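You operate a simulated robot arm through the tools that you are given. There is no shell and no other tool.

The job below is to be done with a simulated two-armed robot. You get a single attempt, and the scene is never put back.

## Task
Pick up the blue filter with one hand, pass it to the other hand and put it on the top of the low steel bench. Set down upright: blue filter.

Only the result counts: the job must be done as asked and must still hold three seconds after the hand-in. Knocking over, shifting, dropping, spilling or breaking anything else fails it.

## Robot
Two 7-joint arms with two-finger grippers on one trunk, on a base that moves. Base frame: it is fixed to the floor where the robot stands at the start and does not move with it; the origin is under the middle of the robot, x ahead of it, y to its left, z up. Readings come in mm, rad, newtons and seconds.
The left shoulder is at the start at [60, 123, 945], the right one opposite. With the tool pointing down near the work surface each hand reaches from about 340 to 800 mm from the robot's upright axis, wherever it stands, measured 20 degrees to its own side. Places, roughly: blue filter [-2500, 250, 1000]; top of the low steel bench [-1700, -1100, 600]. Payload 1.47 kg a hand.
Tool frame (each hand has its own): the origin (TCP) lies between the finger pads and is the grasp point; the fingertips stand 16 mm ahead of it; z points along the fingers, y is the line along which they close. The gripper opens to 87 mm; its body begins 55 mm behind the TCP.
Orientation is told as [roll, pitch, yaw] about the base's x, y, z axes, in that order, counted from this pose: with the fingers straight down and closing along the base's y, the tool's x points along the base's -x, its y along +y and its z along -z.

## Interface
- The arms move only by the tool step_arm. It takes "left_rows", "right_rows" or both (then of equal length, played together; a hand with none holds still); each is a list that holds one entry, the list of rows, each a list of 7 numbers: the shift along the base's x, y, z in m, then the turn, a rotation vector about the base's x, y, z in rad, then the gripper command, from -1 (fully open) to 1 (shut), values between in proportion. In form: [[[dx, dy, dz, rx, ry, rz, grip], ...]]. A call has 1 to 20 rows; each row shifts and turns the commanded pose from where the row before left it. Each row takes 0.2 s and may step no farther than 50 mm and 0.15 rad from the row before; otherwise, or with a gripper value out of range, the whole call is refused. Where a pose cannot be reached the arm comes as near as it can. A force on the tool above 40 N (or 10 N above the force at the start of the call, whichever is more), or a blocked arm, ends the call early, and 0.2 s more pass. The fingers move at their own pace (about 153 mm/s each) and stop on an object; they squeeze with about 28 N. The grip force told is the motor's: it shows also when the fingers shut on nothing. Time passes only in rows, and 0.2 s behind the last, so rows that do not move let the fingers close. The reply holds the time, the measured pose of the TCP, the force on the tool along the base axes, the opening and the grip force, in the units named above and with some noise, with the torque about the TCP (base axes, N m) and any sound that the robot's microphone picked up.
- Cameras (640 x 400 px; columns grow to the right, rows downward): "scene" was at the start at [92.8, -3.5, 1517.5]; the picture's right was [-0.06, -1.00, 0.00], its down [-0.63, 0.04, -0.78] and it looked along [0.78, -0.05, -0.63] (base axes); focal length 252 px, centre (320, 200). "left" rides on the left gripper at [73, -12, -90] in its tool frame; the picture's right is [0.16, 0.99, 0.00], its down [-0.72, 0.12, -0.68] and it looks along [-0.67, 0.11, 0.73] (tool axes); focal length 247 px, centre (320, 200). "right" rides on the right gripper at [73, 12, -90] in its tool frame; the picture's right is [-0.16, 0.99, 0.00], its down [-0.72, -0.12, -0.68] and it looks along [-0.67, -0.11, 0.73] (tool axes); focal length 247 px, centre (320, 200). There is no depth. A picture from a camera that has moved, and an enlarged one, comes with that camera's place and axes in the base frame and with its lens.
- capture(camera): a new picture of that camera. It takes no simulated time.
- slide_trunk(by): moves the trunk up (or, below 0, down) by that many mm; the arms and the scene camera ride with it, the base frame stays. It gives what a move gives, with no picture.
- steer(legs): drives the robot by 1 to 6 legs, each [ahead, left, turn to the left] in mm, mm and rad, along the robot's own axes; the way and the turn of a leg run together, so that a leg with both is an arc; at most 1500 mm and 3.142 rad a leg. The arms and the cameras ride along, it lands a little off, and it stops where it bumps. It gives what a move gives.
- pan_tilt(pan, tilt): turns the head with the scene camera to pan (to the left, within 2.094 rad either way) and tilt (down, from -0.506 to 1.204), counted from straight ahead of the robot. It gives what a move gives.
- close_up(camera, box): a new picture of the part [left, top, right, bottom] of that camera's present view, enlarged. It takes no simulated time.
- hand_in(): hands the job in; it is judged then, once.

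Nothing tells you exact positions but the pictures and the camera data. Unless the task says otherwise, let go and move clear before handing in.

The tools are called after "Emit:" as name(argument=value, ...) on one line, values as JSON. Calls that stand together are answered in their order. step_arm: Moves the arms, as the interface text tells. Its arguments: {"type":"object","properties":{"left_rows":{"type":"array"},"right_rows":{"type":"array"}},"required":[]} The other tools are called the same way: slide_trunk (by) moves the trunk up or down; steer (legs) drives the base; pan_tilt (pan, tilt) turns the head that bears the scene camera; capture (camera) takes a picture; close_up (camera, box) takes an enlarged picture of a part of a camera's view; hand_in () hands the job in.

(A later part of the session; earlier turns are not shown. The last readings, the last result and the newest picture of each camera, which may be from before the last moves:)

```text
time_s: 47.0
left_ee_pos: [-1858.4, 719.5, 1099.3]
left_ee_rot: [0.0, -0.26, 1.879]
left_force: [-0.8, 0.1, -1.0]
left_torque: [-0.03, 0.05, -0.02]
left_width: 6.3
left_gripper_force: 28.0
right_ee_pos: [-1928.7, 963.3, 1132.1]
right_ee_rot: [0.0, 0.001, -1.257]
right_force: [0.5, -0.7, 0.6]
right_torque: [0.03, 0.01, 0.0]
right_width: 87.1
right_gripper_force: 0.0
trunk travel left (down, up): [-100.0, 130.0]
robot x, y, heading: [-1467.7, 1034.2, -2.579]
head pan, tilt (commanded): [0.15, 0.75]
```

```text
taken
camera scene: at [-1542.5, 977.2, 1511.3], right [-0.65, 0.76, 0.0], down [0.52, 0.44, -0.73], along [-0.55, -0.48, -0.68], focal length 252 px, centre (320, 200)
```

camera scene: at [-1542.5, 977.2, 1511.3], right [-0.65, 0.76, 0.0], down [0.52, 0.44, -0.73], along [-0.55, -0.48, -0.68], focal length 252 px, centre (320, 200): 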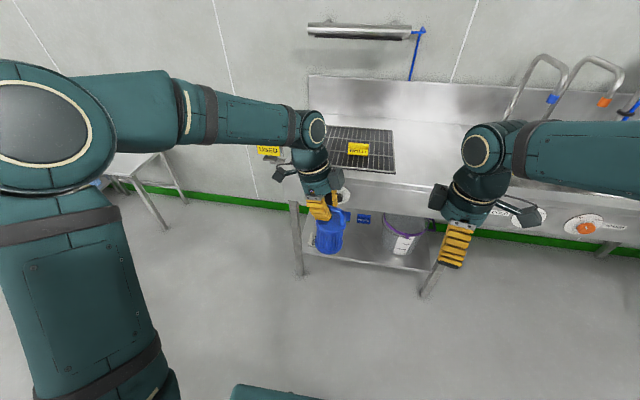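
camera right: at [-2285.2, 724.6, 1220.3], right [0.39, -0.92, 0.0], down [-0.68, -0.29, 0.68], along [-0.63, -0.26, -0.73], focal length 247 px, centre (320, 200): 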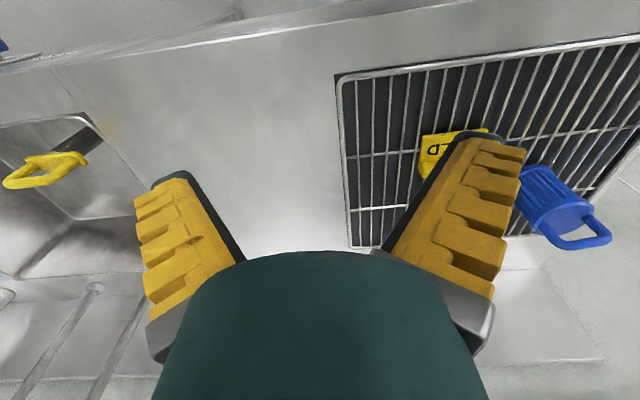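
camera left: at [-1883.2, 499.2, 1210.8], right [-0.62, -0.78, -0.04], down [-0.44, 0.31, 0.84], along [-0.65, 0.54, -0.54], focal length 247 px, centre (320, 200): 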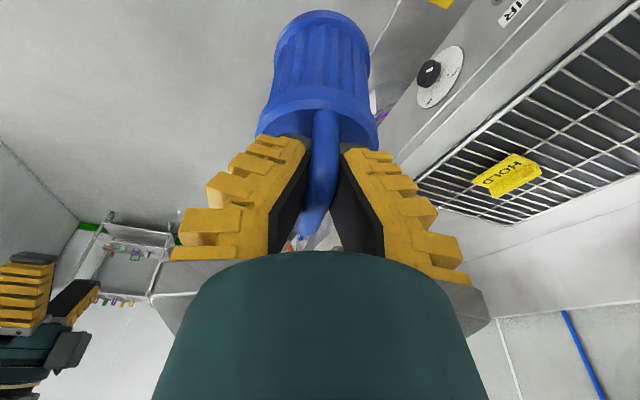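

The filter hangs in front of me from the left hand and the right hand has turned. Now I tilt the right hand so its fingers point left at the handle, staying about 180 mm off.

Emit:
step_arm(right_rows=[[[0.0003, -0.0033, -0.0006, -0.1328, -0.0431, 0, -1], [0.0003, -0.0033, -0.0006, -0.1328, -0.0431, 0, -1], [0.0003, -0.0033, -0.0006, -0.1328, -0.0431, 0, -1], [0.0003, -0.0033, -0.0006, -0.1328, -0.0431, 0, -1], [0.0003, -0.0033, -0.0006, -0.1328, -0.0431, 0, -1], [0.0003, -0.0033, -0.0006, -0.1328, -0.0431, 0, -1], [0.0003, -0.0033, -0.0006, -0.1328, -0.0431, 0, -1], [0.0003, -0.0033, -0.0006, -0.1328, -0.0431, 0, -1], [0.0003, -0.0033, -0.0006, -0.1328, -0.0431, 0, -1], [0.0003, -0.0033, -0.0006, -0.1328, -0.0431, 0, -1], [0, 0, 0, 0, 0, 0, -1]]])

Emit:
capture(camera="scene")

Emit:
capture(camera="right")

Emit:
capture(camera="left")

```text
time_s: 49.4
left_ee_pos: [-1858.4, 718.4, 1099.3]
left_ee_rot: [-0.001, -0.26, 1.88]
left_force: [-0.6, -1.1, -1.3]
left_torque: [-0.04, 0.01, -0.03]
left_width: 5.9
left_gripper_force: 28.5
right_ee_pos: [-1924.9, 930.9, 1125.2]
right_ee_rot: [0.005, -1.398, -1.264]
right_force: [-1.0, 0.1, -0.8]
right_torque: [0.03, 0.01, 0.05]
right_width: 86.9
right_gripper_force: 0.1
trunk travel left (down, up): [-100.0, 130.0]
robot x, y, heading: [-1466.1, 1036.2, -2.578]
head pan, tilt (commanded): [0.15, 0.75]
```

```text
taken
camera scene: at [-1542.2, 976.9, 1511.4], right [-0.65, 0.76, 0.0], down [0.52, 0.44, -0.73], along [-0.55, -0.48, -0.68], focal length 252 px, centre (320, 200)
```

scene: 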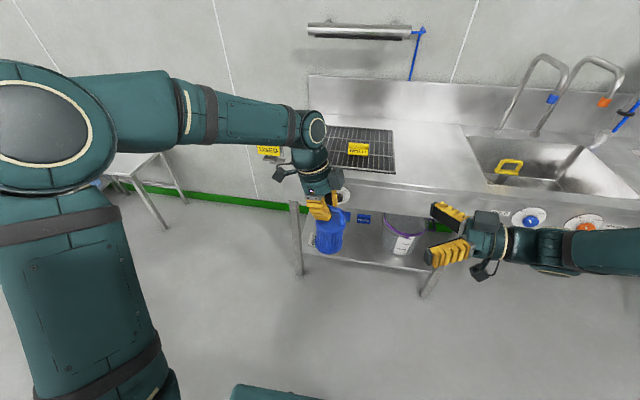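

```text
taken
camera right: at [-1945.0, 1027.7, 1068.4], right [0.95, 0.28, 0.16], down [-0.28, 0.48, 0.83], along [0.16, -0.83, 0.54], focal length 247 px, centre (320, 200)
```

right: 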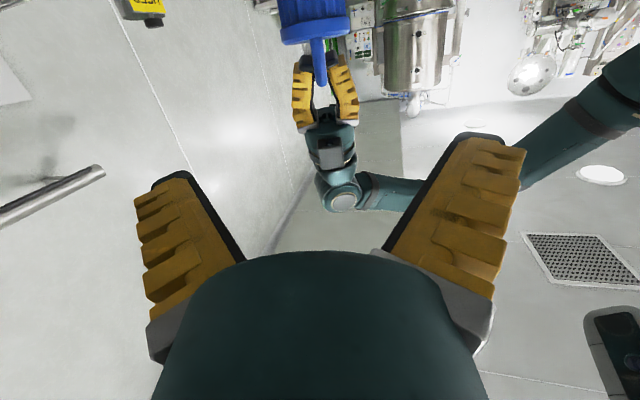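

```text
taken
camera left: at [-1818.1, 632.9, 1166.9], right [-0.89, -0.45, -0.04], down [-0.27, 0.46, 0.84], along [-0.36, 0.77, -0.54], focal length 247 px, centre (320, 200)
```

left: 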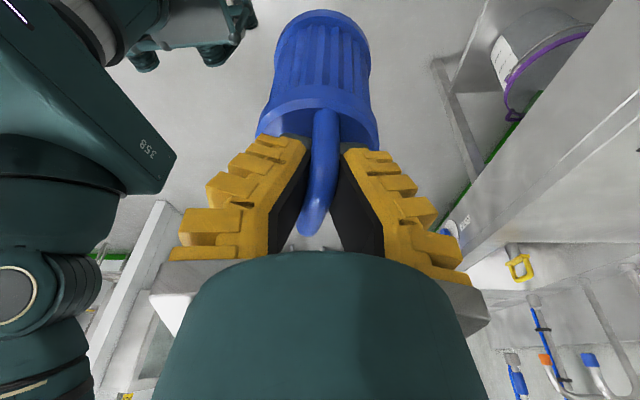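

Emit:
close_up(camera="right", box=[260, 0, 380, 110])

Emit:
close_up(camera="scene", box=[280, 140, 420, 270])

```text
3.64 times, centred on (320, 55) of right
camera zoom: at [-1945.0, 1027.7, 1068.4], right [0.95, 0.28, 0.16], down [-0.28, 0.48, 0.83], along [0.16, -0.83, 0.54], focal length 898 px, centre (320, 727)
```

zoom: 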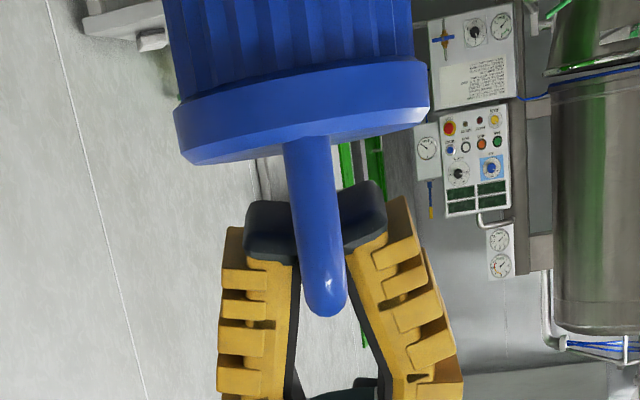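

```text
3.08 times, centred on (350, 205) of scene
camera zoom: at [-1542.2, 976.9, 1511.4], right [-0.65, 0.76, 0.0], down [0.52, 0.44, -0.73], along [-0.55, -0.48, -0.68], focal length 774 px, centre (228, 185)
```

zoom: 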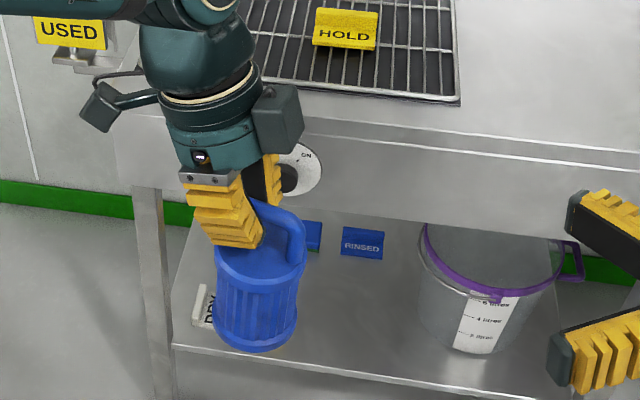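

The right hand points at the handle's right leg, and its camera shows the leg on the finger centre line about 182 mm ahead. I'll advance 120 mm along the tool axis and check again.

Emit:
step_arm(right_rows=[[[0.00595, -0.01878, -0.00344, 0, 0, 0, -1], [0.00595, -0.01878, -0.00344, 0, 0, 0, -1], [0.00595, -0.01878, -0.00344, 0, 0, 0, -1], [0.00595, -0.01878, -0.00344, 0, 0, 0, -1], [0.00595, -0.01878, -0.00344, 0, 0, 0, -1], [0.00595, -0.01878, -0.00344, 0, 0, 0, -1], [0, 0, 0, 0, 0, 0, -1]]])

Emit:
capture(camera="right")

Emit:
close_up(camera="scene", box=[280, 140, 420, 270])

```text
time_s: 51.0
left_ee_pos: [-1858.7, 718.6, 1098.8]
left_ee_rot: [0.0, -0.261, 1.88]
left_force: [-0.3, -0.3, -1.8]
left_torque: [0.02, 0.0, 0.01]
left_width: 6.2
left_gripper_force: 28.4
right_ee_pos: [-1888.4, 817.2, 1106.1]
right_ee_rot: [0.01, -1.396, -1.269]
right_force: [0.3, 1.1, 0.4]
right_torque: [-0.01, -0.04, -0.02]
right_width: 86.8
right_gripper_force: 0.2
trunk travel left (down, up): [-100.0, 130.0]
robot x, y, heading: [-1470.1, 1035.4, -2.581]
head pan, tilt (commanded): [0.15, 0.75]
```

```text
taken
camera right: at [-1908.5, 914.7, 1049.0], right [0.95, 0.28, 0.16], down [-0.28, 0.48, 0.83], along [0.16, -0.83, 0.53], focal length 247 px, centre (320, 200)
```

right: 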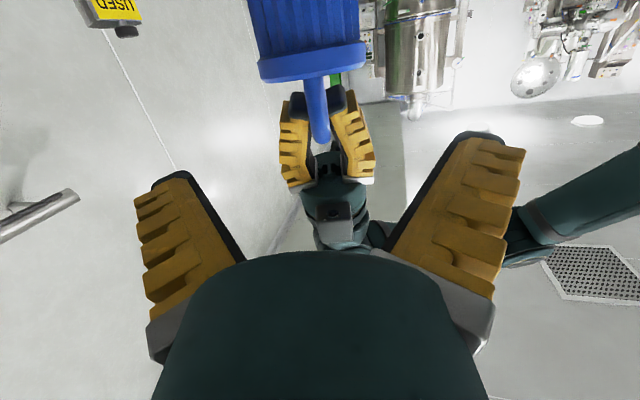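

```text
3.08 times, centred on (350, 205) of scene
camera zoom: at [-1542.5, 977.2, 1511.3], right [-0.65, 0.76, 0.0], down [0.52, 0.44, -0.73], along [-0.55, -0.48, -0.68], focal length 774 px, centre (228, 185)
```

zoom: 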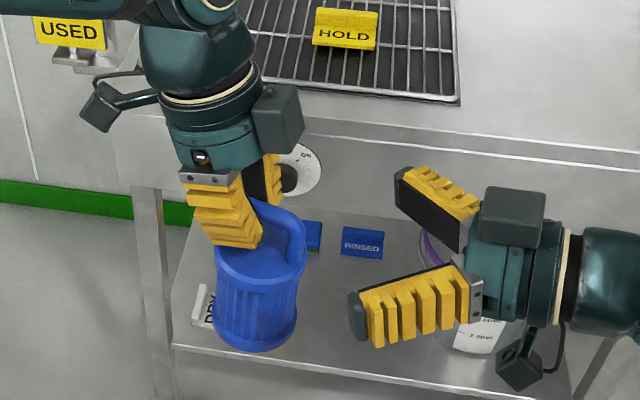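

Emit:
close_up(camera="right", box=[260, 50, 390, 170])

```text
3.33 times, centred on (325, 110) of right
camera zoom: at [-1908.5, 914.7, 1049.0], right [0.95, 0.28, 0.16], down [-0.28, 0.48, 0.83], along [0.16, -0.83, 0.53], focal length 823 px, centre (303, 500)
```

zoom: 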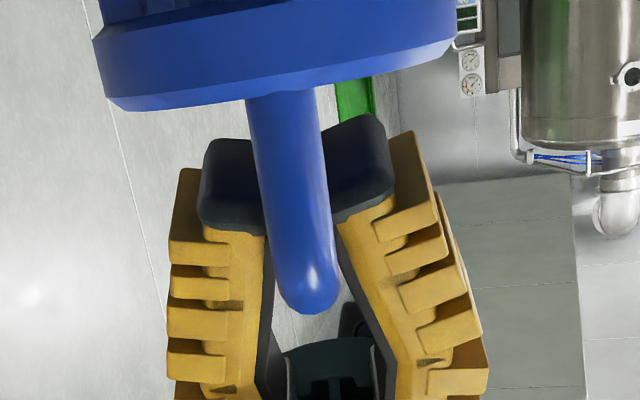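

The leg is on centre and about 65 mm ahead of the right TCP, with the cap and the left fingers clear. I'll advance 58 mm slowly so the leg lies just ahead of the TCP.

Emit:
step_arm(right_rows=[[[0.00288, -0.00908, -0.00166, 0, 0, 0, -1], [0.00288, -0.00908, -0.00166, 0, 0, 0, -1], [0.00288, -0.00908, -0.00166, 0, 0, 0, -1], [0.00288, -0.00908, -0.00166, 0, 0, 0, -1], [0.00288, -0.00908, -0.00166, 0, 0, 0, -1], [0.00288, -0.00908, -0.00166, 0, 0, 0, -1], [0, 0, 0, 0, 0, 0, -1]]])

Emit:
capture(camera="right")

Emit:
close_up(camera="scene", box=[280, 140, 420, 270])

Emit:
capture(camera="left")

```text
time_s: 52.6
left_ee_pos: [-1858.1, 718.4, 1099.3]
left_ee_rot: [0.0, -0.259, 1.881]
left_force: [-0.3, -0.7, -1.8]
left_torque: [-0.01, -0.02, -0.03]
left_width: 6.2
left_gripper_force: 27.6
right_ee_pos: [-1871.6, 763.0, 1095.2]
right_ee_rot: [0.009, -1.396, -1.265]
right_force: [0.7, -0.6, -0.2]
right_torque: [0.0, 0.0, -0.04]
right_width: 87.2
right_gripper_force: 0.1
trunk travel left (down, up): [-100.0, 130.0]
robot x, y, heading: [-1467.5, 1033.5, -2.584]
head pan, tilt (commanded): [0.15, 0.75]
```

```text
taken
camera right: at [-1890.9, 860.0, 1038.4], right [0.95, 0.28, 0.16], down [-0.28, 0.48, 0.83], along [0.16, -0.83, 0.53], focal length 247 px, centre (320, 200)
```

right: 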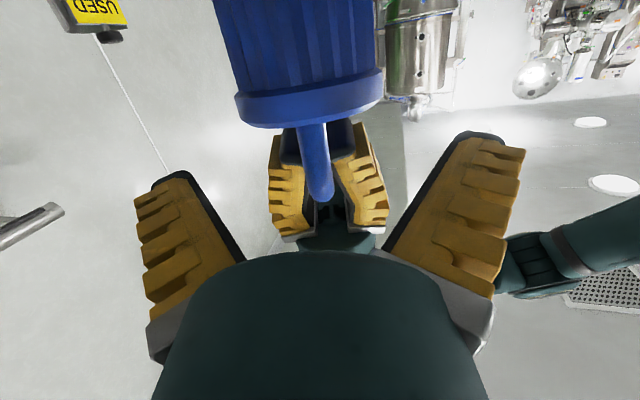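

```text
3.08 times, centred on (350, 205) of scene
camera zoom: at [-1542.6, 977.0, 1511.3], right [-0.65, 0.76, 0.0], down [0.52, 0.44, -0.73], along [-0.55, -0.48, -0.68], focal length 774 px, centre (228, 185)
```

zoom: 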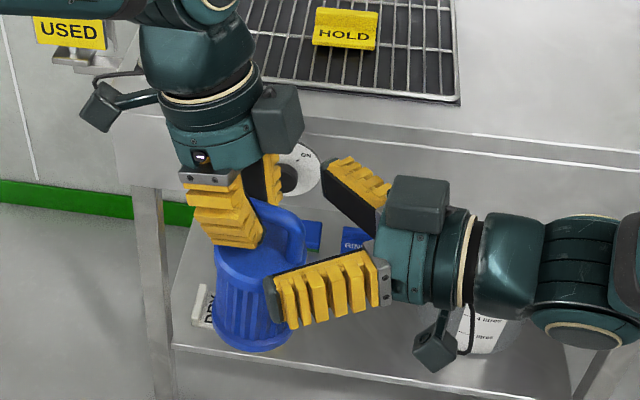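

```text
taken
camera left: at [-1818.5, 633.1, 1166.8], right [-0.89, -0.45, -0.04], down [-0.27, 0.46, 0.84], along [-0.36, 0.77, -0.54], focal length 247 px, centre (320, 200)
```

left: 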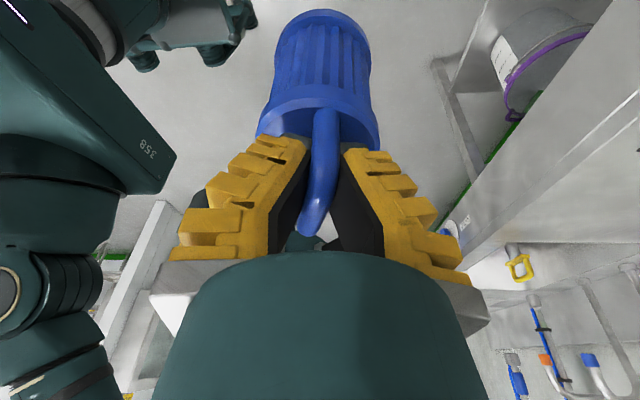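

The leg lies between the right fingers, centred within 2 mm, with nothing touching. I'll close the right gripper in stages while the left keeps holding.

Emit:
step_arm(right_rows=[[[0, 0, 0, 0, 0, 0, -0.3], [0, 0, 0, 0, 0, 0, 0.2], [0, 0, 0, 0, 0, 0, 0.4], [0, 0, 0, 0, 0, 0, 0.4]]])

Emit:
capture(camera="right")

Emit:
close_up(camera="scene", box=[280, 140, 420, 270])

```text
time_s: 53.6
left_ee_pos: [-1859.1, 717.8, 1100.4]
left_ee_rot: [0.0, -0.259, 1.881]
left_force: [-0.4, -0.4, -1.8]
left_torque: [-0.04, 0.03, -0.01]
left_width: 6.3
left_gripper_force: 28.0
right_ee_pos: [-1870.5, 761.6, 1094.6]
right_ee_rot: [0.01, -1.396, -1.267]
right_force: [0.1, -0.1, 0.2]
right_torque: [0.03, 0.0, 0.0]
right_width: 31.8
right_gripper_force: 4.9
trunk travel left (down, up): [-100.0, 130.0]
robot x, y, heading: [-1467.6, 1035.7, -2.582]
head pan, tilt (commanded): [0.15, 0.75]
```

```text
taken
camera right: at [-1891.0, 860.1, 1038.3], right [0.95, 0.28, 0.16], down [-0.28, 0.48, 0.83], along [0.16, -0.83, 0.53], focal length 247 px, centre (320, 200)
```

right: 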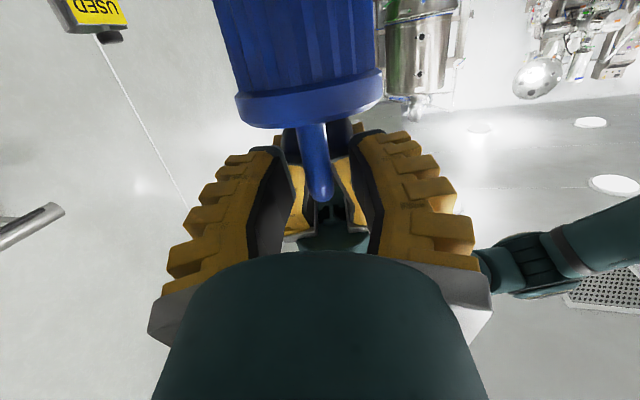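

```text
3.08 times, centred on (350, 205) of scene
camera zoom: at [-1542.6, 976.9, 1511.3], right [-0.65, 0.76, 0.0], down [0.52, 0.44, -0.73], along [-0.55, -0.48, -0.68], focal length 774 px, centre (228, 185)
```

zoom: 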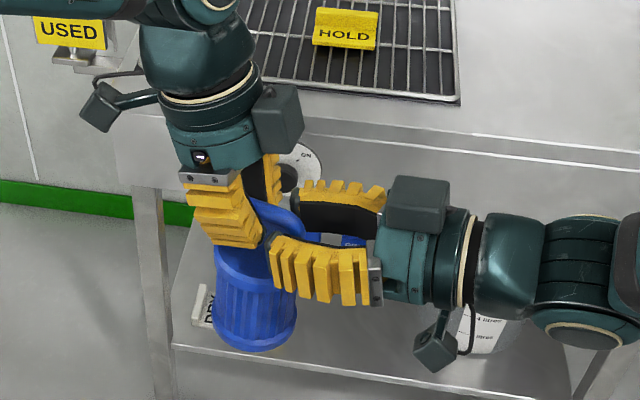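

Emit:
close_up(camera="scene", box=[315, 170, 385, 220])

Emit:
close_up(camera="right", box=[250, 110, 400, 230])

Emit:
close_up(camera="left", box=[240, 100, 400, 260])

```text
8.00 times, centred on (350, 195) of scene
camera zoom: at [-1542.6, 976.9, 1511.3], right [-0.65, 0.76, 0.0], down [0.52, 0.44, -0.73], along [-0.55, -0.48, -0.68], focal length 2012 px, centre (80, 240)
```

zoom: 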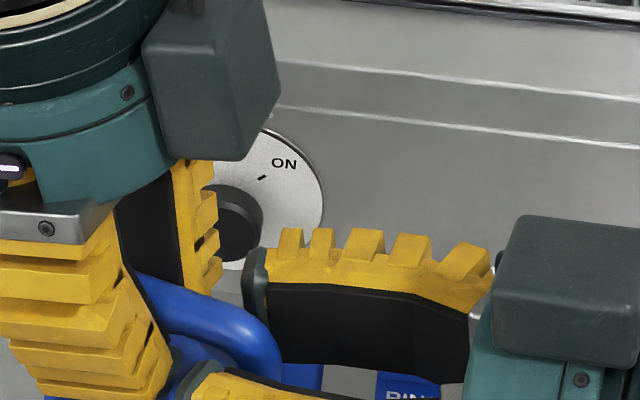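

```text
3.33 times, centred on (325, 170) of right
camera zoom: at [-1891.0, 860.1, 1038.3], right [0.95, 0.28, 0.16], down [-0.28, 0.48, 0.83], along [0.16, -0.83, 0.53], focal length 823 px, centre (303, 300)
```

zoom: 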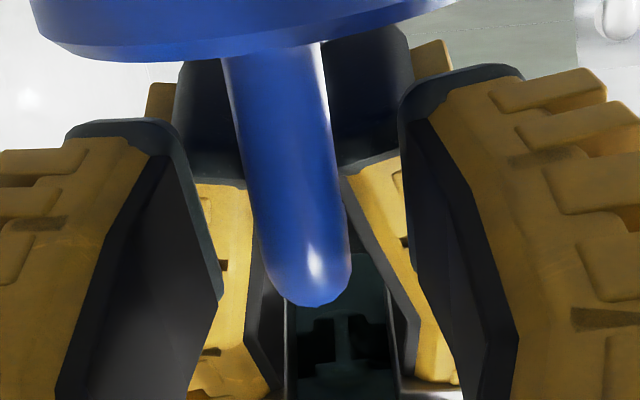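

```text
2.50 times, centred on (320, 180) of left
camera zoom: at [-1818.5, 632.9, 1166.8], right [-0.89, -0.45, -0.04], down [-0.27, 0.46, 0.84], along [-0.36, 0.77, -0.54], focal length 617 px, centre (320, 250)
```

zoom: 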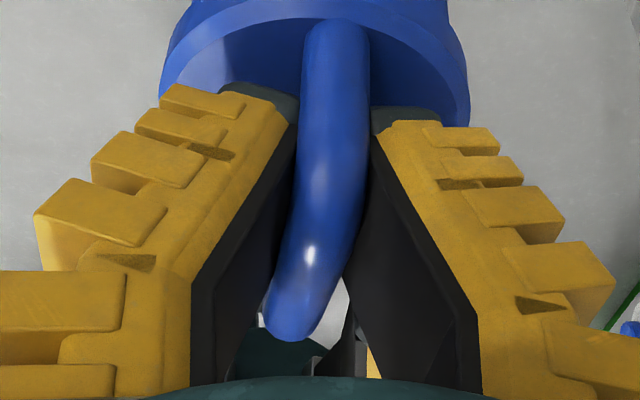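

The right fingers are about to meet the leg evenly and stay a few millimetres clear of the left fingers. I'll close fully.

Emit:
step_arm(right_rows=[[[0, 0, 0, 0, 0, 0, 0.6], [0, 0, 0, 0, 0, 0, 0.8], [0, 0, 0, 0, 0, 0, 1], [0, 0, 0, 0, 0, 0, 1], [0, 0, 0, 0, 0, 0, 1]]])

Emit:
close_up(camera="right", box=[220, 90, 420, 240])

Emit:
close_up(camera="scene", box=[280, 140, 420, 270])

```text
time_s: 54.8
left_ee_pos: [-1857.8, 719.1, 1099.2]
left_ee_rot: [0.0, -0.26, 1.879]
left_force: [7.9, 0.5, -6.4]
left_torque: [-0.08, 0.08, -0.27]
left_width: 5.8
left_gripper_force: 28.0
right_ee_pos: [-1871.3, 763.4, 1095.9]
right_ee_rot: [0.008, -1.396, -1.267]
right_force: [-5.4, -0.2, 4.4]
right_torque: [-0.14, -0.13, -0.11]
right_width: 6.2
right_gripper_force: 28.4
trunk travel left (down, up): [-100.0, 130.0]
robot x, y, heading: [-1467.2, 1034.4, -2.583]
head pan, tilt (commanded): [0.15, 0.75]
```

```text
2.67 times, centred on (320, 165) of right
camera zoom: at [-1891.4, 860.0, 1038.6], right [0.95, 0.28, 0.16], down [-0.28, 0.48, 0.83], along [0.15, -0.83, 0.53], focal length 659 px, centre (320, 293)
```

zoom: 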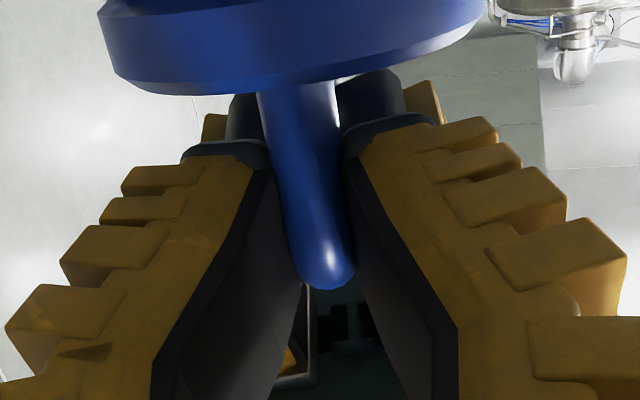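

```text
3.08 times, centred on (350, 205) of scene
camera zoom: at [-1542.6, 976.9, 1511.3], right [-0.65, 0.76, 0.0], down [0.52, 0.44, -0.73], along [-0.55, -0.48, -0.68], focal length 774 px, centre (228, 185)
```

zoom: 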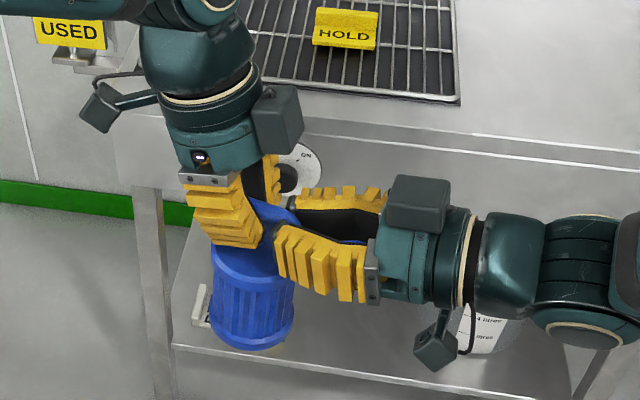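

Both hands hold the handle now. I'll open the left gripper part way and check that the right one carries the filter.

Emit:
step_arm(left_rows=[[[0, 0, 0, 0, 0, 0, 0.7], [0, 0, 0, 0, 0, 0, 0.4], [0, 0, 0, 0, 0, 0, 0.2], [0, 0, 0, 0, 0, 0, 0.2], [0, 0, 0, 0, 0, 0, 0.2]]], right_rows=[[[0, 0, 0, 0, 0, 0, 1], [0, 0, 0, 0, 0, 0, 1], [0, 0, 0, 0, 0, 0, 1], [0, 0, 0, 0, 0, 0, 1], [0, 0, 0, 0, 0, 0, 1]]])

Emit:
close_up(camera="left", box=[220, 0, 420, 260])

Emit:
close_up(camera="scene", box=[280, 140, 420, 270])

```text
time_s: 56.0
left_ee_pos: [-1858.0, 718.4, 1100.3]
left_ee_rot: [-0.001, -0.26, 1.88]
left_force: [-0.5, -0.2, 0.4]
left_torque: [0.01, 0.02, -0.02]
left_width: 40.5
left_gripper_force: 4.5
right_ee_pos: [-1871.6, 761.9, 1094.1]
right_ee_rot: [0.011, -1.395, -1.269]
right_force: [-0.2, -0.1, -0.2]
right_torque: [0.01, 0.0, 0.01]
right_width: 6.1
right_gripper_force: 28.2
trunk travel left (down, up): [-100.0, 130.0]
robot x, y, heading: [-1470.8, 1035.8, -2.58]
head pan, tilt (commanded): [0.15, 0.75]
```

```text
1.54 times, centred on (320, 130) of left
camera zoom: at [-1818.5, 632.9, 1166.8], right [-0.89, -0.45, -0.04], down [-0.27, 0.46, 0.84], along [-0.36, 0.77, -0.54], focal length 380 px, centre (320, 308)
```

zoom: 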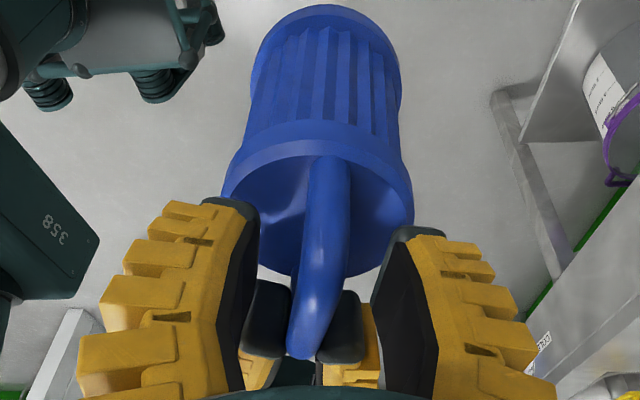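

```text
3.08 times, centred on (350, 205) of scene
camera zoom: at [-1542.6, 976.9, 1511.3], right [-0.65, 0.76, 0.0], down [0.52, 0.44, -0.73], along [-0.55, -0.48, -0.68], focal length 774 px, centre (228, 185)
```

zoom: 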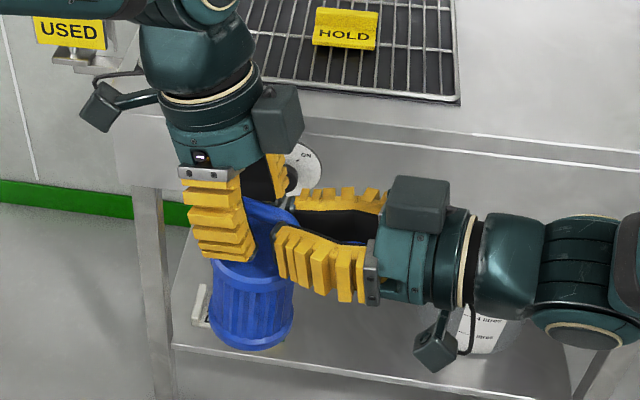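

The left fingers are free and the right hand alone holds the filter. I'll withdraw the left hand up and away along its axis.

Emit:
step_arm(left_rows=[[[0.0008, -0.0024, 0.0097, 0, 0, 0, 0.2], [0.0008, -0.0024, 0.0097, 0, 0, 0, 0.2], [0.0016, -0.0049, 0.0193, 0, 0, 0, 0.2], [0.0016, -0.0049, 0.0193, 0, 0, 0, 0.2], [0.0016, -0.0049, 0.0193, 0, 0, 0, 0.2], [0.0023, -0.0073, 0.029, 0, 0, 0, 0.2], [0.0023, -0.0073, 0.029, 0, 0, 0, 0.2]]], right_rows=[[[0, 0, 0, 0, 0, 0, 1], [0, 0, 0, 0, 0, 0, 1], [0, 0, 0, 0, 0, 0, 1], [0, 0, 0, 0, 0, 0, 1], [0, 0, 0, 0, 0, 0, 1], [0, 0, 0, 0, 0, 0, 1], [0, 0, 0, 0, 0, 0, 1]]])

Emit:
capture(camera="scene")

Emit:
capture(camera="right")

```text
time_s: 57.6
left_ee_pos: [-1846.4, 683.6, 1235.3]
left_ee_rot: [-0.001, -0.262, 1.877]
left_force: [-0.4, -0.5, 0.8]
left_torque: [-0.02, 0.01, -0.01]
left_width: 40.9
left_gripper_force: 4.7
right_ee_pos: [-1870.8, 761.6, 1095.7]
right_ee_rot: [0.009, -1.397, -1.266]
right_force: [0.4, -0.9, 0.0]
right_torque: [0.07, 0.03, 0.01]
right_width: 6.0
right_gripper_force: 28.0
trunk travel left (down, up): [-100.0, 130.0]
robot x, y, heading: [-1463.1, 1035.6, -2.576]
head pan, tilt (commanded): [0.15, 0.75]
```

```text
taken
camera scene: at [-1542.3, 977.0, 1511.4], right [-0.65, 0.76, 0.0], down [0.52, 0.44, -0.73], along [-0.55, -0.48, -0.68], focal length 252 px, centre (320, 200)
```

scene: 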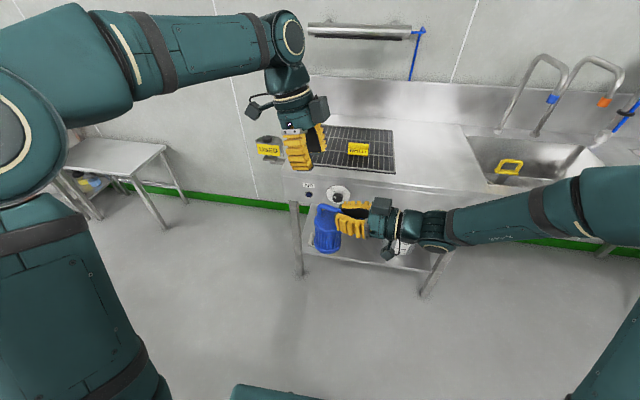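

```text
taken
camera right: at [-1890.8, 860.2, 1038.4], right [0.95, 0.28, 0.16], down [-0.28, 0.48, 0.83], along [0.16, -0.83, 0.53], focal length 247 px, centre (320, 200)
```

right: 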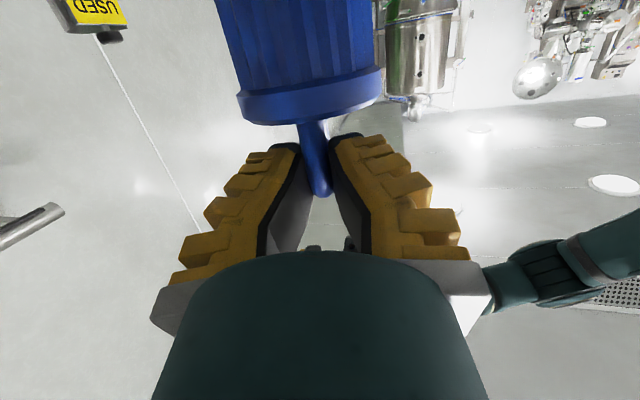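

Emit:
close_up(camera="scene", box=[290, 180, 420, 270])

Emit:
close_up(camera="left", box=[150, 0, 490, 250])

```text
4.44 times, centred on (355, 225) of scene
camera zoom: at [-1542.3, 977.0, 1511.4], right [-0.65, 0.76, 0.0], down [0.52, 0.44, -0.73], along [-0.55, -0.48, -0.68], focal length 1118 px, centre (164, 89)
```

zoom: 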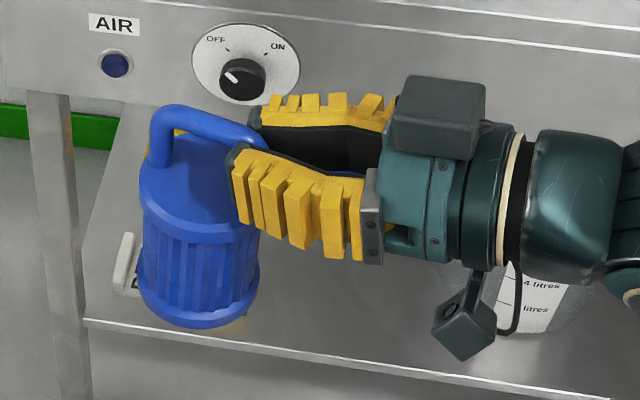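

```text
1.60 times, centred on (320, 125) of left
camera zoom: at [-1806.0, 598.8, 1304.1], right [-0.89, -0.44, -0.04], down [-0.27, 0.47, 0.84], along [-0.36, 0.77, -0.54], focal length 395 px, centre (320, 320)
```

zoom: 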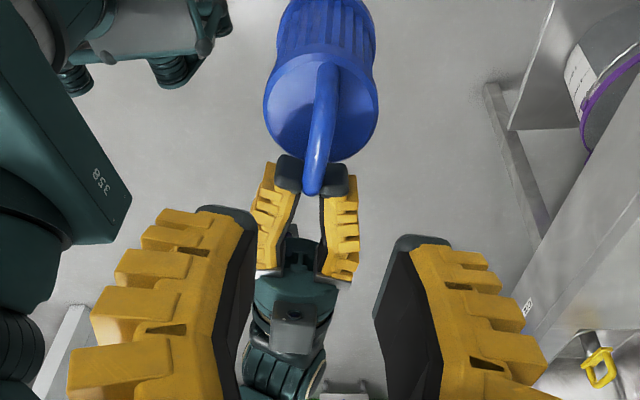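

Emit:
close_up(camera="scene", box=[305, 195, 365, 260])

```text
6.15 times, centred on (335, 228) of scene
camera zoom: at [-1542.3, 977.0, 1511.4], right [-0.65, 0.76, 0.0], down [0.52, 0.44, -0.73], along [-0.55, -0.48, -0.68], focal length 1548 px, centre (228, 31)
```

zoom: 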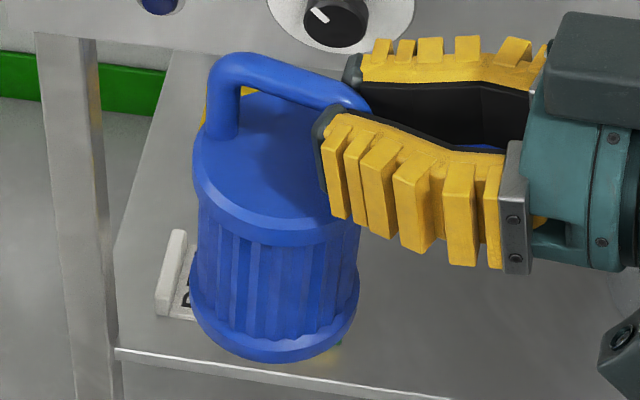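

The right hand alone now holds the filter, near upright. I'll move the left hand aside to the left, then drive left along the wall toward the low bench and look at it.

Emit:
step_arm(left_rows=[[[0.0215, -0.013, 0, 0, 0, 0, 0.2], [0.0215, -0.013, 0, 0, 0, 0, 0.2], [0.0215, -0.013, 0, 0, 0, 0, 0.2], [0.0215, -0.013, 0, 0, 0, 0, 0.2], [0.0215, -0.013, 0, 0, 0, 0, 0.2], [0.0215, -0.013, 0, 0, 0, 0, 0.2], [0.0215, -0.013, 0, 0, 0, 0, 0.2], [0.0215, -0.013, 0, 0, 0, 0, 0.2]]], right_rows=[[[0, 0, 0, 0, 0, 0, 1], [0, 0, 0, 0, 0, 0, 1], [0, 0, 0, 0, 0, 0, 1], [0, 0, 0, 0, 0, 0, 1], [0, 0, 0, 0, 0, 0, 1], [0, 0, 0, 0, 0, 0, 1], [0, 0, 0, 0, 0, 0, 1], [0, 0, 0, 0, 0, 0, 1]]])

Emit:
pan_tilt(pan=0.9, tilt=0.45)

Emit:
capture(camera="scene")

```text
time_s: 59.4
left_ee_pos: [-1676.9, 578.7, 1234.3]
left_ee_rot: [0.002, -0.26, 1.878]
left_force: [0.2, 0.7, 0.6]
left_torque: [-0.01, -0.01, -0.01]
left_width: 40.6
left_gripper_force: 4.4
right_ee_pos: [-1870.7, 762.1, 1094.1]
right_ee_rot: [0.008, -1.396, -1.265]
right_force: [-0.1, -0.6, -0.6]
right_torque: [0.05, 0.02, 0.0]
right_width: 5.9
right_gripper_force: 28.2
trunk travel left (down, up): [-100.0, 130.0]
robot x, y, heading: [-1469.1, 1034.5, -2.582]
head pan, tilt (commanded): [0.15, 0.75]
```

```text
time_s: 60.5
left_ee_pos: [-1676.1, 578.1, 1233.8]
left_ee_rot: [0.0, -0.26, 1.878]
left_force: [1.1, -0.1, -0.2]
left_torque: [-0.01, 0.0, -0.01]
left_width: 40.8
left_gripper_force: 3.9
right_ee_pos: [-1871.1, 761.8, 1095.2]
right_ee_rot: [0.011, -1.397, -1.268]
right_force: [0.2, -0.1, 0.6]
right_torque: [0.03, 0.0, 0.02]
right_width: 5.9
right_gripper_force: 28.2
trunk travel left (down, up): [-100.0, 130.0]
robot x, y, heading: [-1469.6, 1035.1, -2.583]
head pan, tilt (commanded): [0.901, 0.45]
```

```text
taken
camera scene: at [-1489.9, 939.6, 1537.7], right [-0.99, 0.11, 0.0], down [0.05, 0.43, -0.9], along [-0.1, -0.89, -0.44], focal length 252 px, centre (320, 200)
```

scene: 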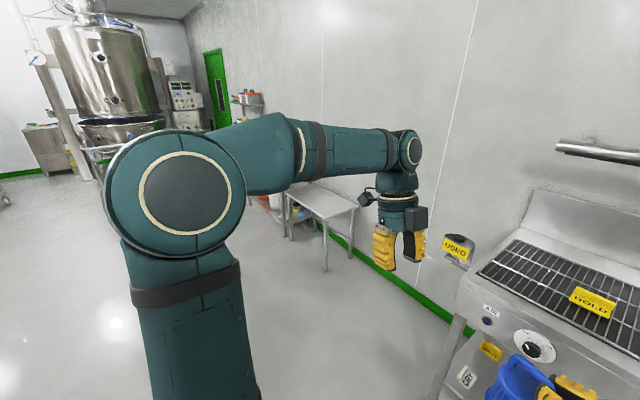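

Emit:
close_up(camera="scene", box=[250, 160, 390, 290])

```text
3.08 times, centred on (320, 225) of scene
camera zoom: at [-1489.9, 939.6, 1537.7], right [-0.99, 0.11, 0.0], down [0.05, 0.43, -0.9], along [-0.1, -0.89, -0.44], focal length 774 px, centre (320, 123)
```

zoom: 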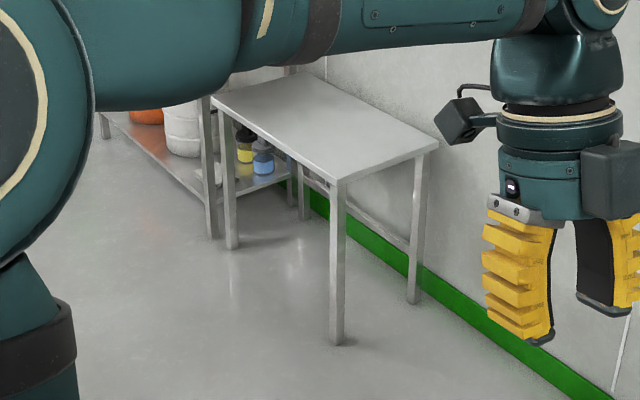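

The bench is empty; its legs put its top's centre near [-1713, -1104] with the top around z 540–600, aligned with the wall. I'll drive left along the wall to stand before it, then measure it again.

Emit:
steer(legs=[[0, 825, 0], [0, 825, -0.017]])

Emit:
pan_tilt(pan=0.0, tilt=0.6)

Emit:
capture(camera="scene")

```text
time_s: 75.3
left_ee_pos: [-827.0, -806.7, 1234.1]
left_ee_rot: [0.0, -0.26, 1.836]
left_force: [-0.1, -0.5, 0.6]
left_torque: [0.0, 0.0, 0.01]
left_width: 40.6
left_gripper_force: 4.1
right_ee_pos: [-1015.3, -615.8, 1095.5]
right_ee_rot: [0.01, -1.395, -1.311]
right_force: [0.3, -0.6, 0.2]
right_torque: [0.08, -0.04, -0.01]
right_width: 6.2
right_gripper_force: 27.7
trunk travel left (down, up): [-100.0, 130.0]
robot x, y, heading: [-601.0, -360.5, -2.624]
head pan, tilt (commanded): [0.901, 0.45]
```

```text
time_s: 76.5
left_ee_pos: [-827.3, -806.8, 1233.5]
left_ee_rot: [-0.001, -0.259, 1.837]
left_force: [0.5, 0.2, -0.6]
left_torque: [0.0, 0.01, 0.02]
left_width: 40.5
left_gripper_force: 4.7
right_ee_pos: [-1013.9, -614.4, 1095.1]
right_ee_rot: [0.01, -1.395, -1.31]
right_force: [-0.3, 0.3, -0.6]
right_torque: [0.08, -0.04, 0.03]
right_width: 5.8
right_gripper_force: 27.5
trunk travel left (down, up): [-100.0, 130.0]
robot x, y, heading: [-597.1, -360.6, -2.624]
head pan, tilt (commanded): [0.0, 0.6]
```

```text
taken
camera scene: at [-688.6, -407.2, 1524.2], right [-0.5, 0.87, 0.0], down [0.49, 0.28, -0.83], along [-0.72, -0.41, -0.56], focal length 252 px, centre (320, 200)
```

scene: 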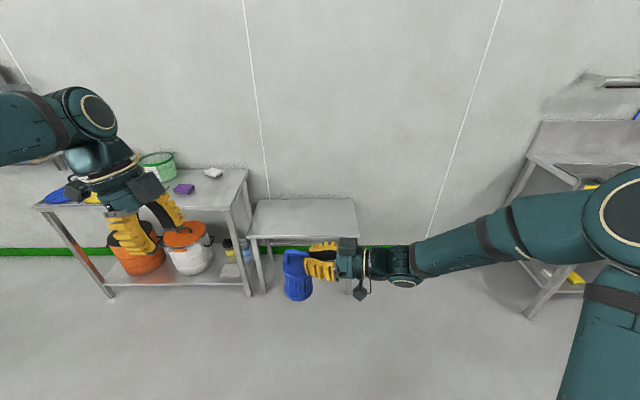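

Emit:
close_up(camera="scene", box=[230, 180, 390, 310])

```text
3.08 times, centred on (310, 245) of scene
camera zoom: at [-688.6, -407.2, 1524.2], right [-0.5, 0.87, 0.0], down [0.49, 0.28, -0.83], along [-0.72, -0.41, -0.56], focal length 774 px, centre (351, 62)
```

zoom: 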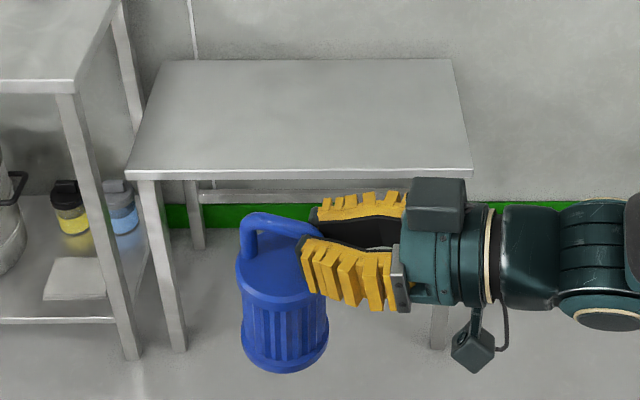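

The bench top is square to me: front edge about 1170 mm ahead, back edge about 1540, from 410 mm left to 230 mm right, top near z 550. The filter hangs well above it, so I'll drive ahead 740 mm.

Emit:
steer(legs=[[500, 30, 0], [235, 10, 0]])

Emit:
pan_tilt(pan=0.0, tilt=0.95)

Emit:
capture(camera="scene")

```text
time_s: 80.7
left_ee_pos: [-1438.5, -1197.4, 1233.6]
left_ee_rot: [-0.001, -0.26, 1.833]
left_force: [0.3, -0.9, -0.7]
left_torque: [-0.02, -0.05, 0.0]
left_width: 40.8
left_gripper_force: 4.4
right_ee_pos: [-1624.2, -1004.8, 1093.7]
right_ee_rot: [0.017, -1.397, -1.317]
right_force: [0.0, -0.6, -0.6]
right_torque: [0.09, 0.03, 0.01]
right_width: 6.0
right_gripper_force: 28.4
trunk travel left (down, up): [-100.0, 130.0]
robot x, y, heading: [-1208.5, -748.6, -2.628]
head pan, tilt (commanded): [0.0, 0.6]
```

```text
time_s: 81.6
left_ee_pos: [-1438.0, -1196.4, 1234.1]
left_ee_rot: [0.001, -0.262, 1.833]
left_force: [-0.3, 1.1, -0.7]
left_torque: [0.01, -0.01, 0.0]
left_width: 40.6
left_gripper_force: 4.2
right_ee_pos: [-1623.3, -1005.0, 1095.2]
right_ee_rot: [0.01, -1.397, -1.312]
right_force: [0.4, 0.2, -0.1]
right_torque: [0.07, 0.01, -0.02]
right_width: 5.7
right_gripper_force: 28.0
trunk travel left (down, up): [-100.0, 130.0]
robot x, y, heading: [-1207.1, -750.6, -2.622]
head pan, tilt (commanded): [0.0, 0.949]
```

```text
taken
camera scene: at [-1283.9, -790.2, 1495.8], right [-0.49, 0.87, 0.0], down [0.71, 0.4, -0.58], along [-0.51, -0.29, -0.81], focal length 252 px, centre (320, 200)
```

scene: 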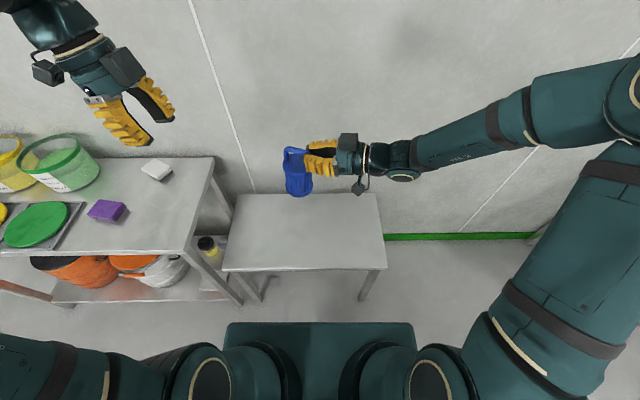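

Emit:
close_up(camera="scene", box=[210, 140, 410, 310])

Emit:
capture(camera="right")

Emit:
capture(camera="left")

```text
2.35 times, centred on (310, 225) of scene
camera zoom: at [-1283.9, -790.2, 1495.8], right [-0.49, 0.87, 0.0], down [0.71, 0.4, -0.58], along [-0.51, -0.29, -0.81], focal length 592 px, centre (344, 141)
```

zoom: 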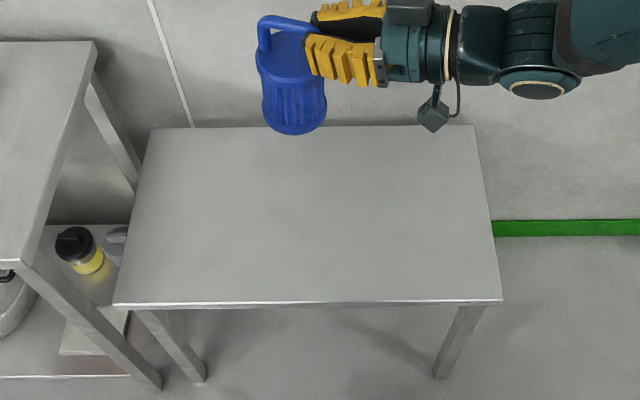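

```text
taken
camera right: at [-1638.8, -906.3, 1038.3], right [0.96, 0.24, 0.16], down [-0.26, 0.49, 0.83], along [0.12, -0.84, 0.53], focal length 247 px, centre (320, 200)
```

right: 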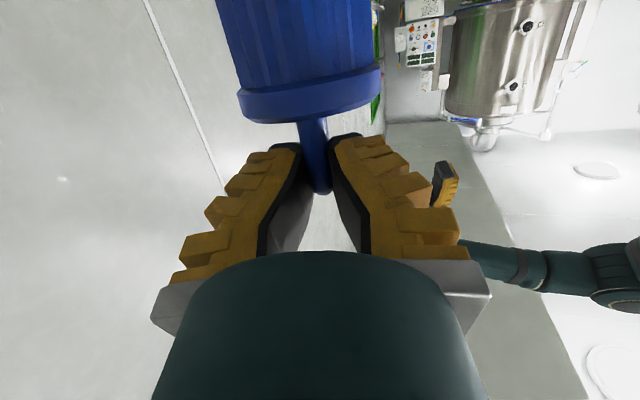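

```text
taken
camera left: at [-1401.2, -1283.8, 1302.1], right [-0.91, -0.4, -0.04], down [-0.25, 0.48, 0.84], along [-0.32, 0.78, -0.54], focal length 247 px, centre (320, 200)
```

left: 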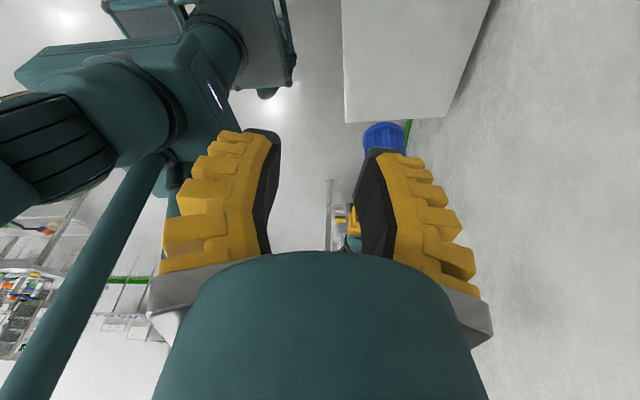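

The bench top measures z ≈ 563 and the filter's base lies about 109 mm below the right TCP. I'll move the filter 85 mm further over the bench at this height, then lower the trunk fully.

Emit:
step_arm(right_rows=[[[-0.0123, -0.007, 0, 0, 0, 0, 1], [-0.0123, -0.007, 0, 0, 0, 0, 1], [-0.0123, -0.007, 0, 0, 0, 0, 1], [-0.0123, -0.007, 0, 0, 0, 0, 1], [-0.0123, -0.007, 0, 0, 0, 0, 1], [-0.0123, -0.007, 0, 0, 0, 0, 1], [0, 0, 0, 0, 0, 0, 1]]])

Emit:
slide_trunk(by=-100)

Emit:
capture(camera="scene")

```text
time_s: 83.2
left_ee_pos: [-1436.8, -1196.2, 1235.5]
left_ee_rot: [0.001, -0.261, 1.836]
left_force: [0.1, -0.2, 0.3]
left_torque: [0.0, 0.02, 0.01]
left_width: 40.7
left_gripper_force: 4.6
right_ee_pos: [-1697.2, -1045.8, 1094.1]
right_ee_rot: [0.009, -1.396, -1.313]
right_force: [-0.8, 0.2, -1.1]
right_torque: [0.08, -0.03, -0.02]
right_width: 5.9
right_gripper_force: 28.4
trunk travel left (down, up): [-100.0, 130.0]
robot x, y, heading: [-1210.2, -750.8, -2.635]
head pan, tilt (commanded): [0.0, 0.949]
```

```text
time_s: 84.5
left_ee_pos: [-1437.2, -1197.7, 1134.7]
left_ee_rot: [-0.001, -0.26, 1.834]
left_force: [0.1, -0.2, -0.2]
left_torque: [0.03, 0.03, -0.02]
left_width: 41.0
left_gripper_force: 4.8
right_ee_pos: [-1696.8, -1044.7, 995.3]
right_ee_rot: [0.009, -1.397, -1.312]
right_force: [-0.4, -0.2, -0.1]
right_torque: [0.11, 0.04, 0.01]
right_width: 6.0
right_gripper_force: 27.8
trunk travel left (down, up): [0.0, 230.0]
robot x, y, heading: [-1207.5, -753.6, -2.628]
head pan, tilt (commanded): [0.0, 0.949]
```

```text
taken
camera scene: at [-1283.7, -790.0, 1396.0], right [-0.49, 0.87, 0.0], down [0.71, 0.4, -0.58], along [-0.51, -0.29, -0.81], focal length 252 px, centre (320, 200)
```

scene: 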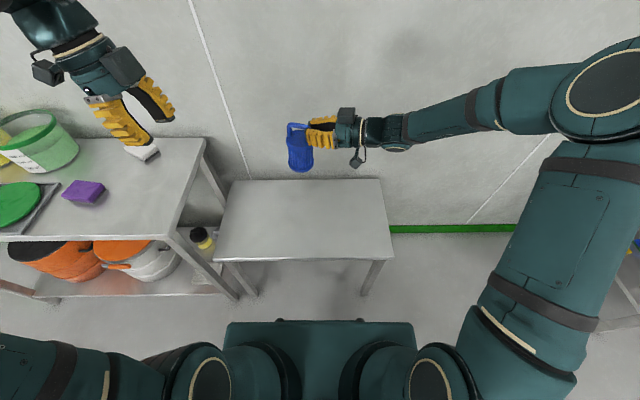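

Emit:
close_up(camera="scene", box=[210, 140, 410, 310])

```text
2.35 times, centred on (310, 225) of scene
camera zoom: at [-1283.7, -790.0, 1396.0], right [-0.49, 0.87, 0.0], down [0.71, 0.4, -0.58], along [-0.51, -0.29, -0.81], focal length 592 px, centre (344, 141)
```

zoom: 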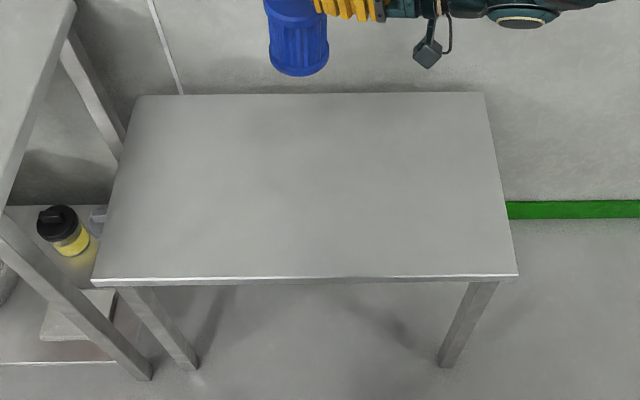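

Everything is clear above the bench. I'll lower the filter in stages, first by 150 mm, and check the arm's posture against the bench.

Emit:
step_arm(right_rows=[[[0, 0, -0.02, 0, 0, 0, 1], [0, 0, -0.02, 0, 0, 0, 1], [0, 0, -0.02, 0, 0, 0, 1], [0, 0, -0.02, 0, 0, 0, 1], [0, 0, -0.02, 0, 0, 0, 1], [0, 0, -0.02, 0, 0, 0, 1], [0, 0, -0.02, 0, 0, 0, 1], [0, 0, -0.01, 0, 0, 0, 1], [0, 0, 0, 0, 0, 0, 1]]])

Emit:
capture(camera="scene")

Emit:
capture(camera="left")

```text
time_s: 86.5
left_ee_pos: [-1437.8, -1197.0, 1134.5]
left_ee_rot: [0.0, -0.26, 1.834]
left_force: [0.2, 0.2, 0.0]
left_torque: [0.01, -0.05, 0.01]
left_width: 40.3
left_gripper_force: 4.3
right_ee_pos: [-1697.0, -1044.3, 844.2]
right_ee_rot: [0.01, -1.397, -1.311]
right_force: [-0.4, 0.4, 0.9]
right_torque: [0.05, 0.0, -0.03]
right_width: 6.1
right_gripper_force: 28.2
trunk travel left (down, up): [0.0, 230.0]
robot x, y, heading: [-1207.8, -751.1, -2.627]
head pan, tilt (commanded): [0.0, 0.949]
```

```text
taken
camera scene: at [-1283.8, -790.2, 1395.8], right [-0.49, 0.87, 0.0], down [0.71, 0.4, -0.58], along [-0.51, -0.29, -0.81], focal length 252 px, centre (320, 200)
```

scene: 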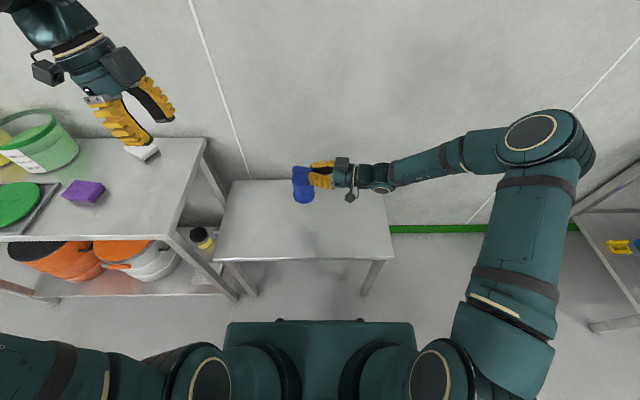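

```text
taken
camera left: at [-1401.2, -1283.8, 1202.1], right [-0.91, -0.4, -0.04], down [-0.25, 0.48, 0.84], along [-0.32, 0.78, -0.54], focal length 247 px, centre (320, 200)
```

left: 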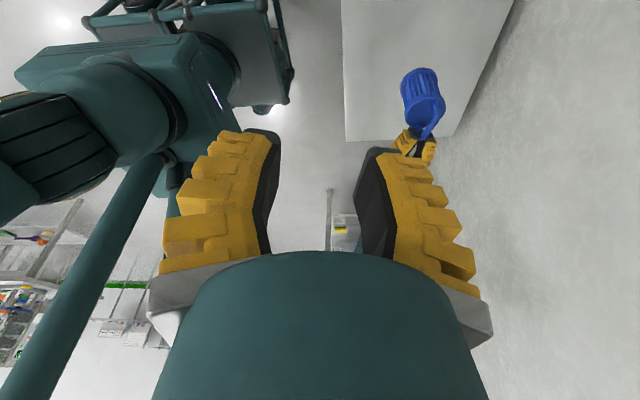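

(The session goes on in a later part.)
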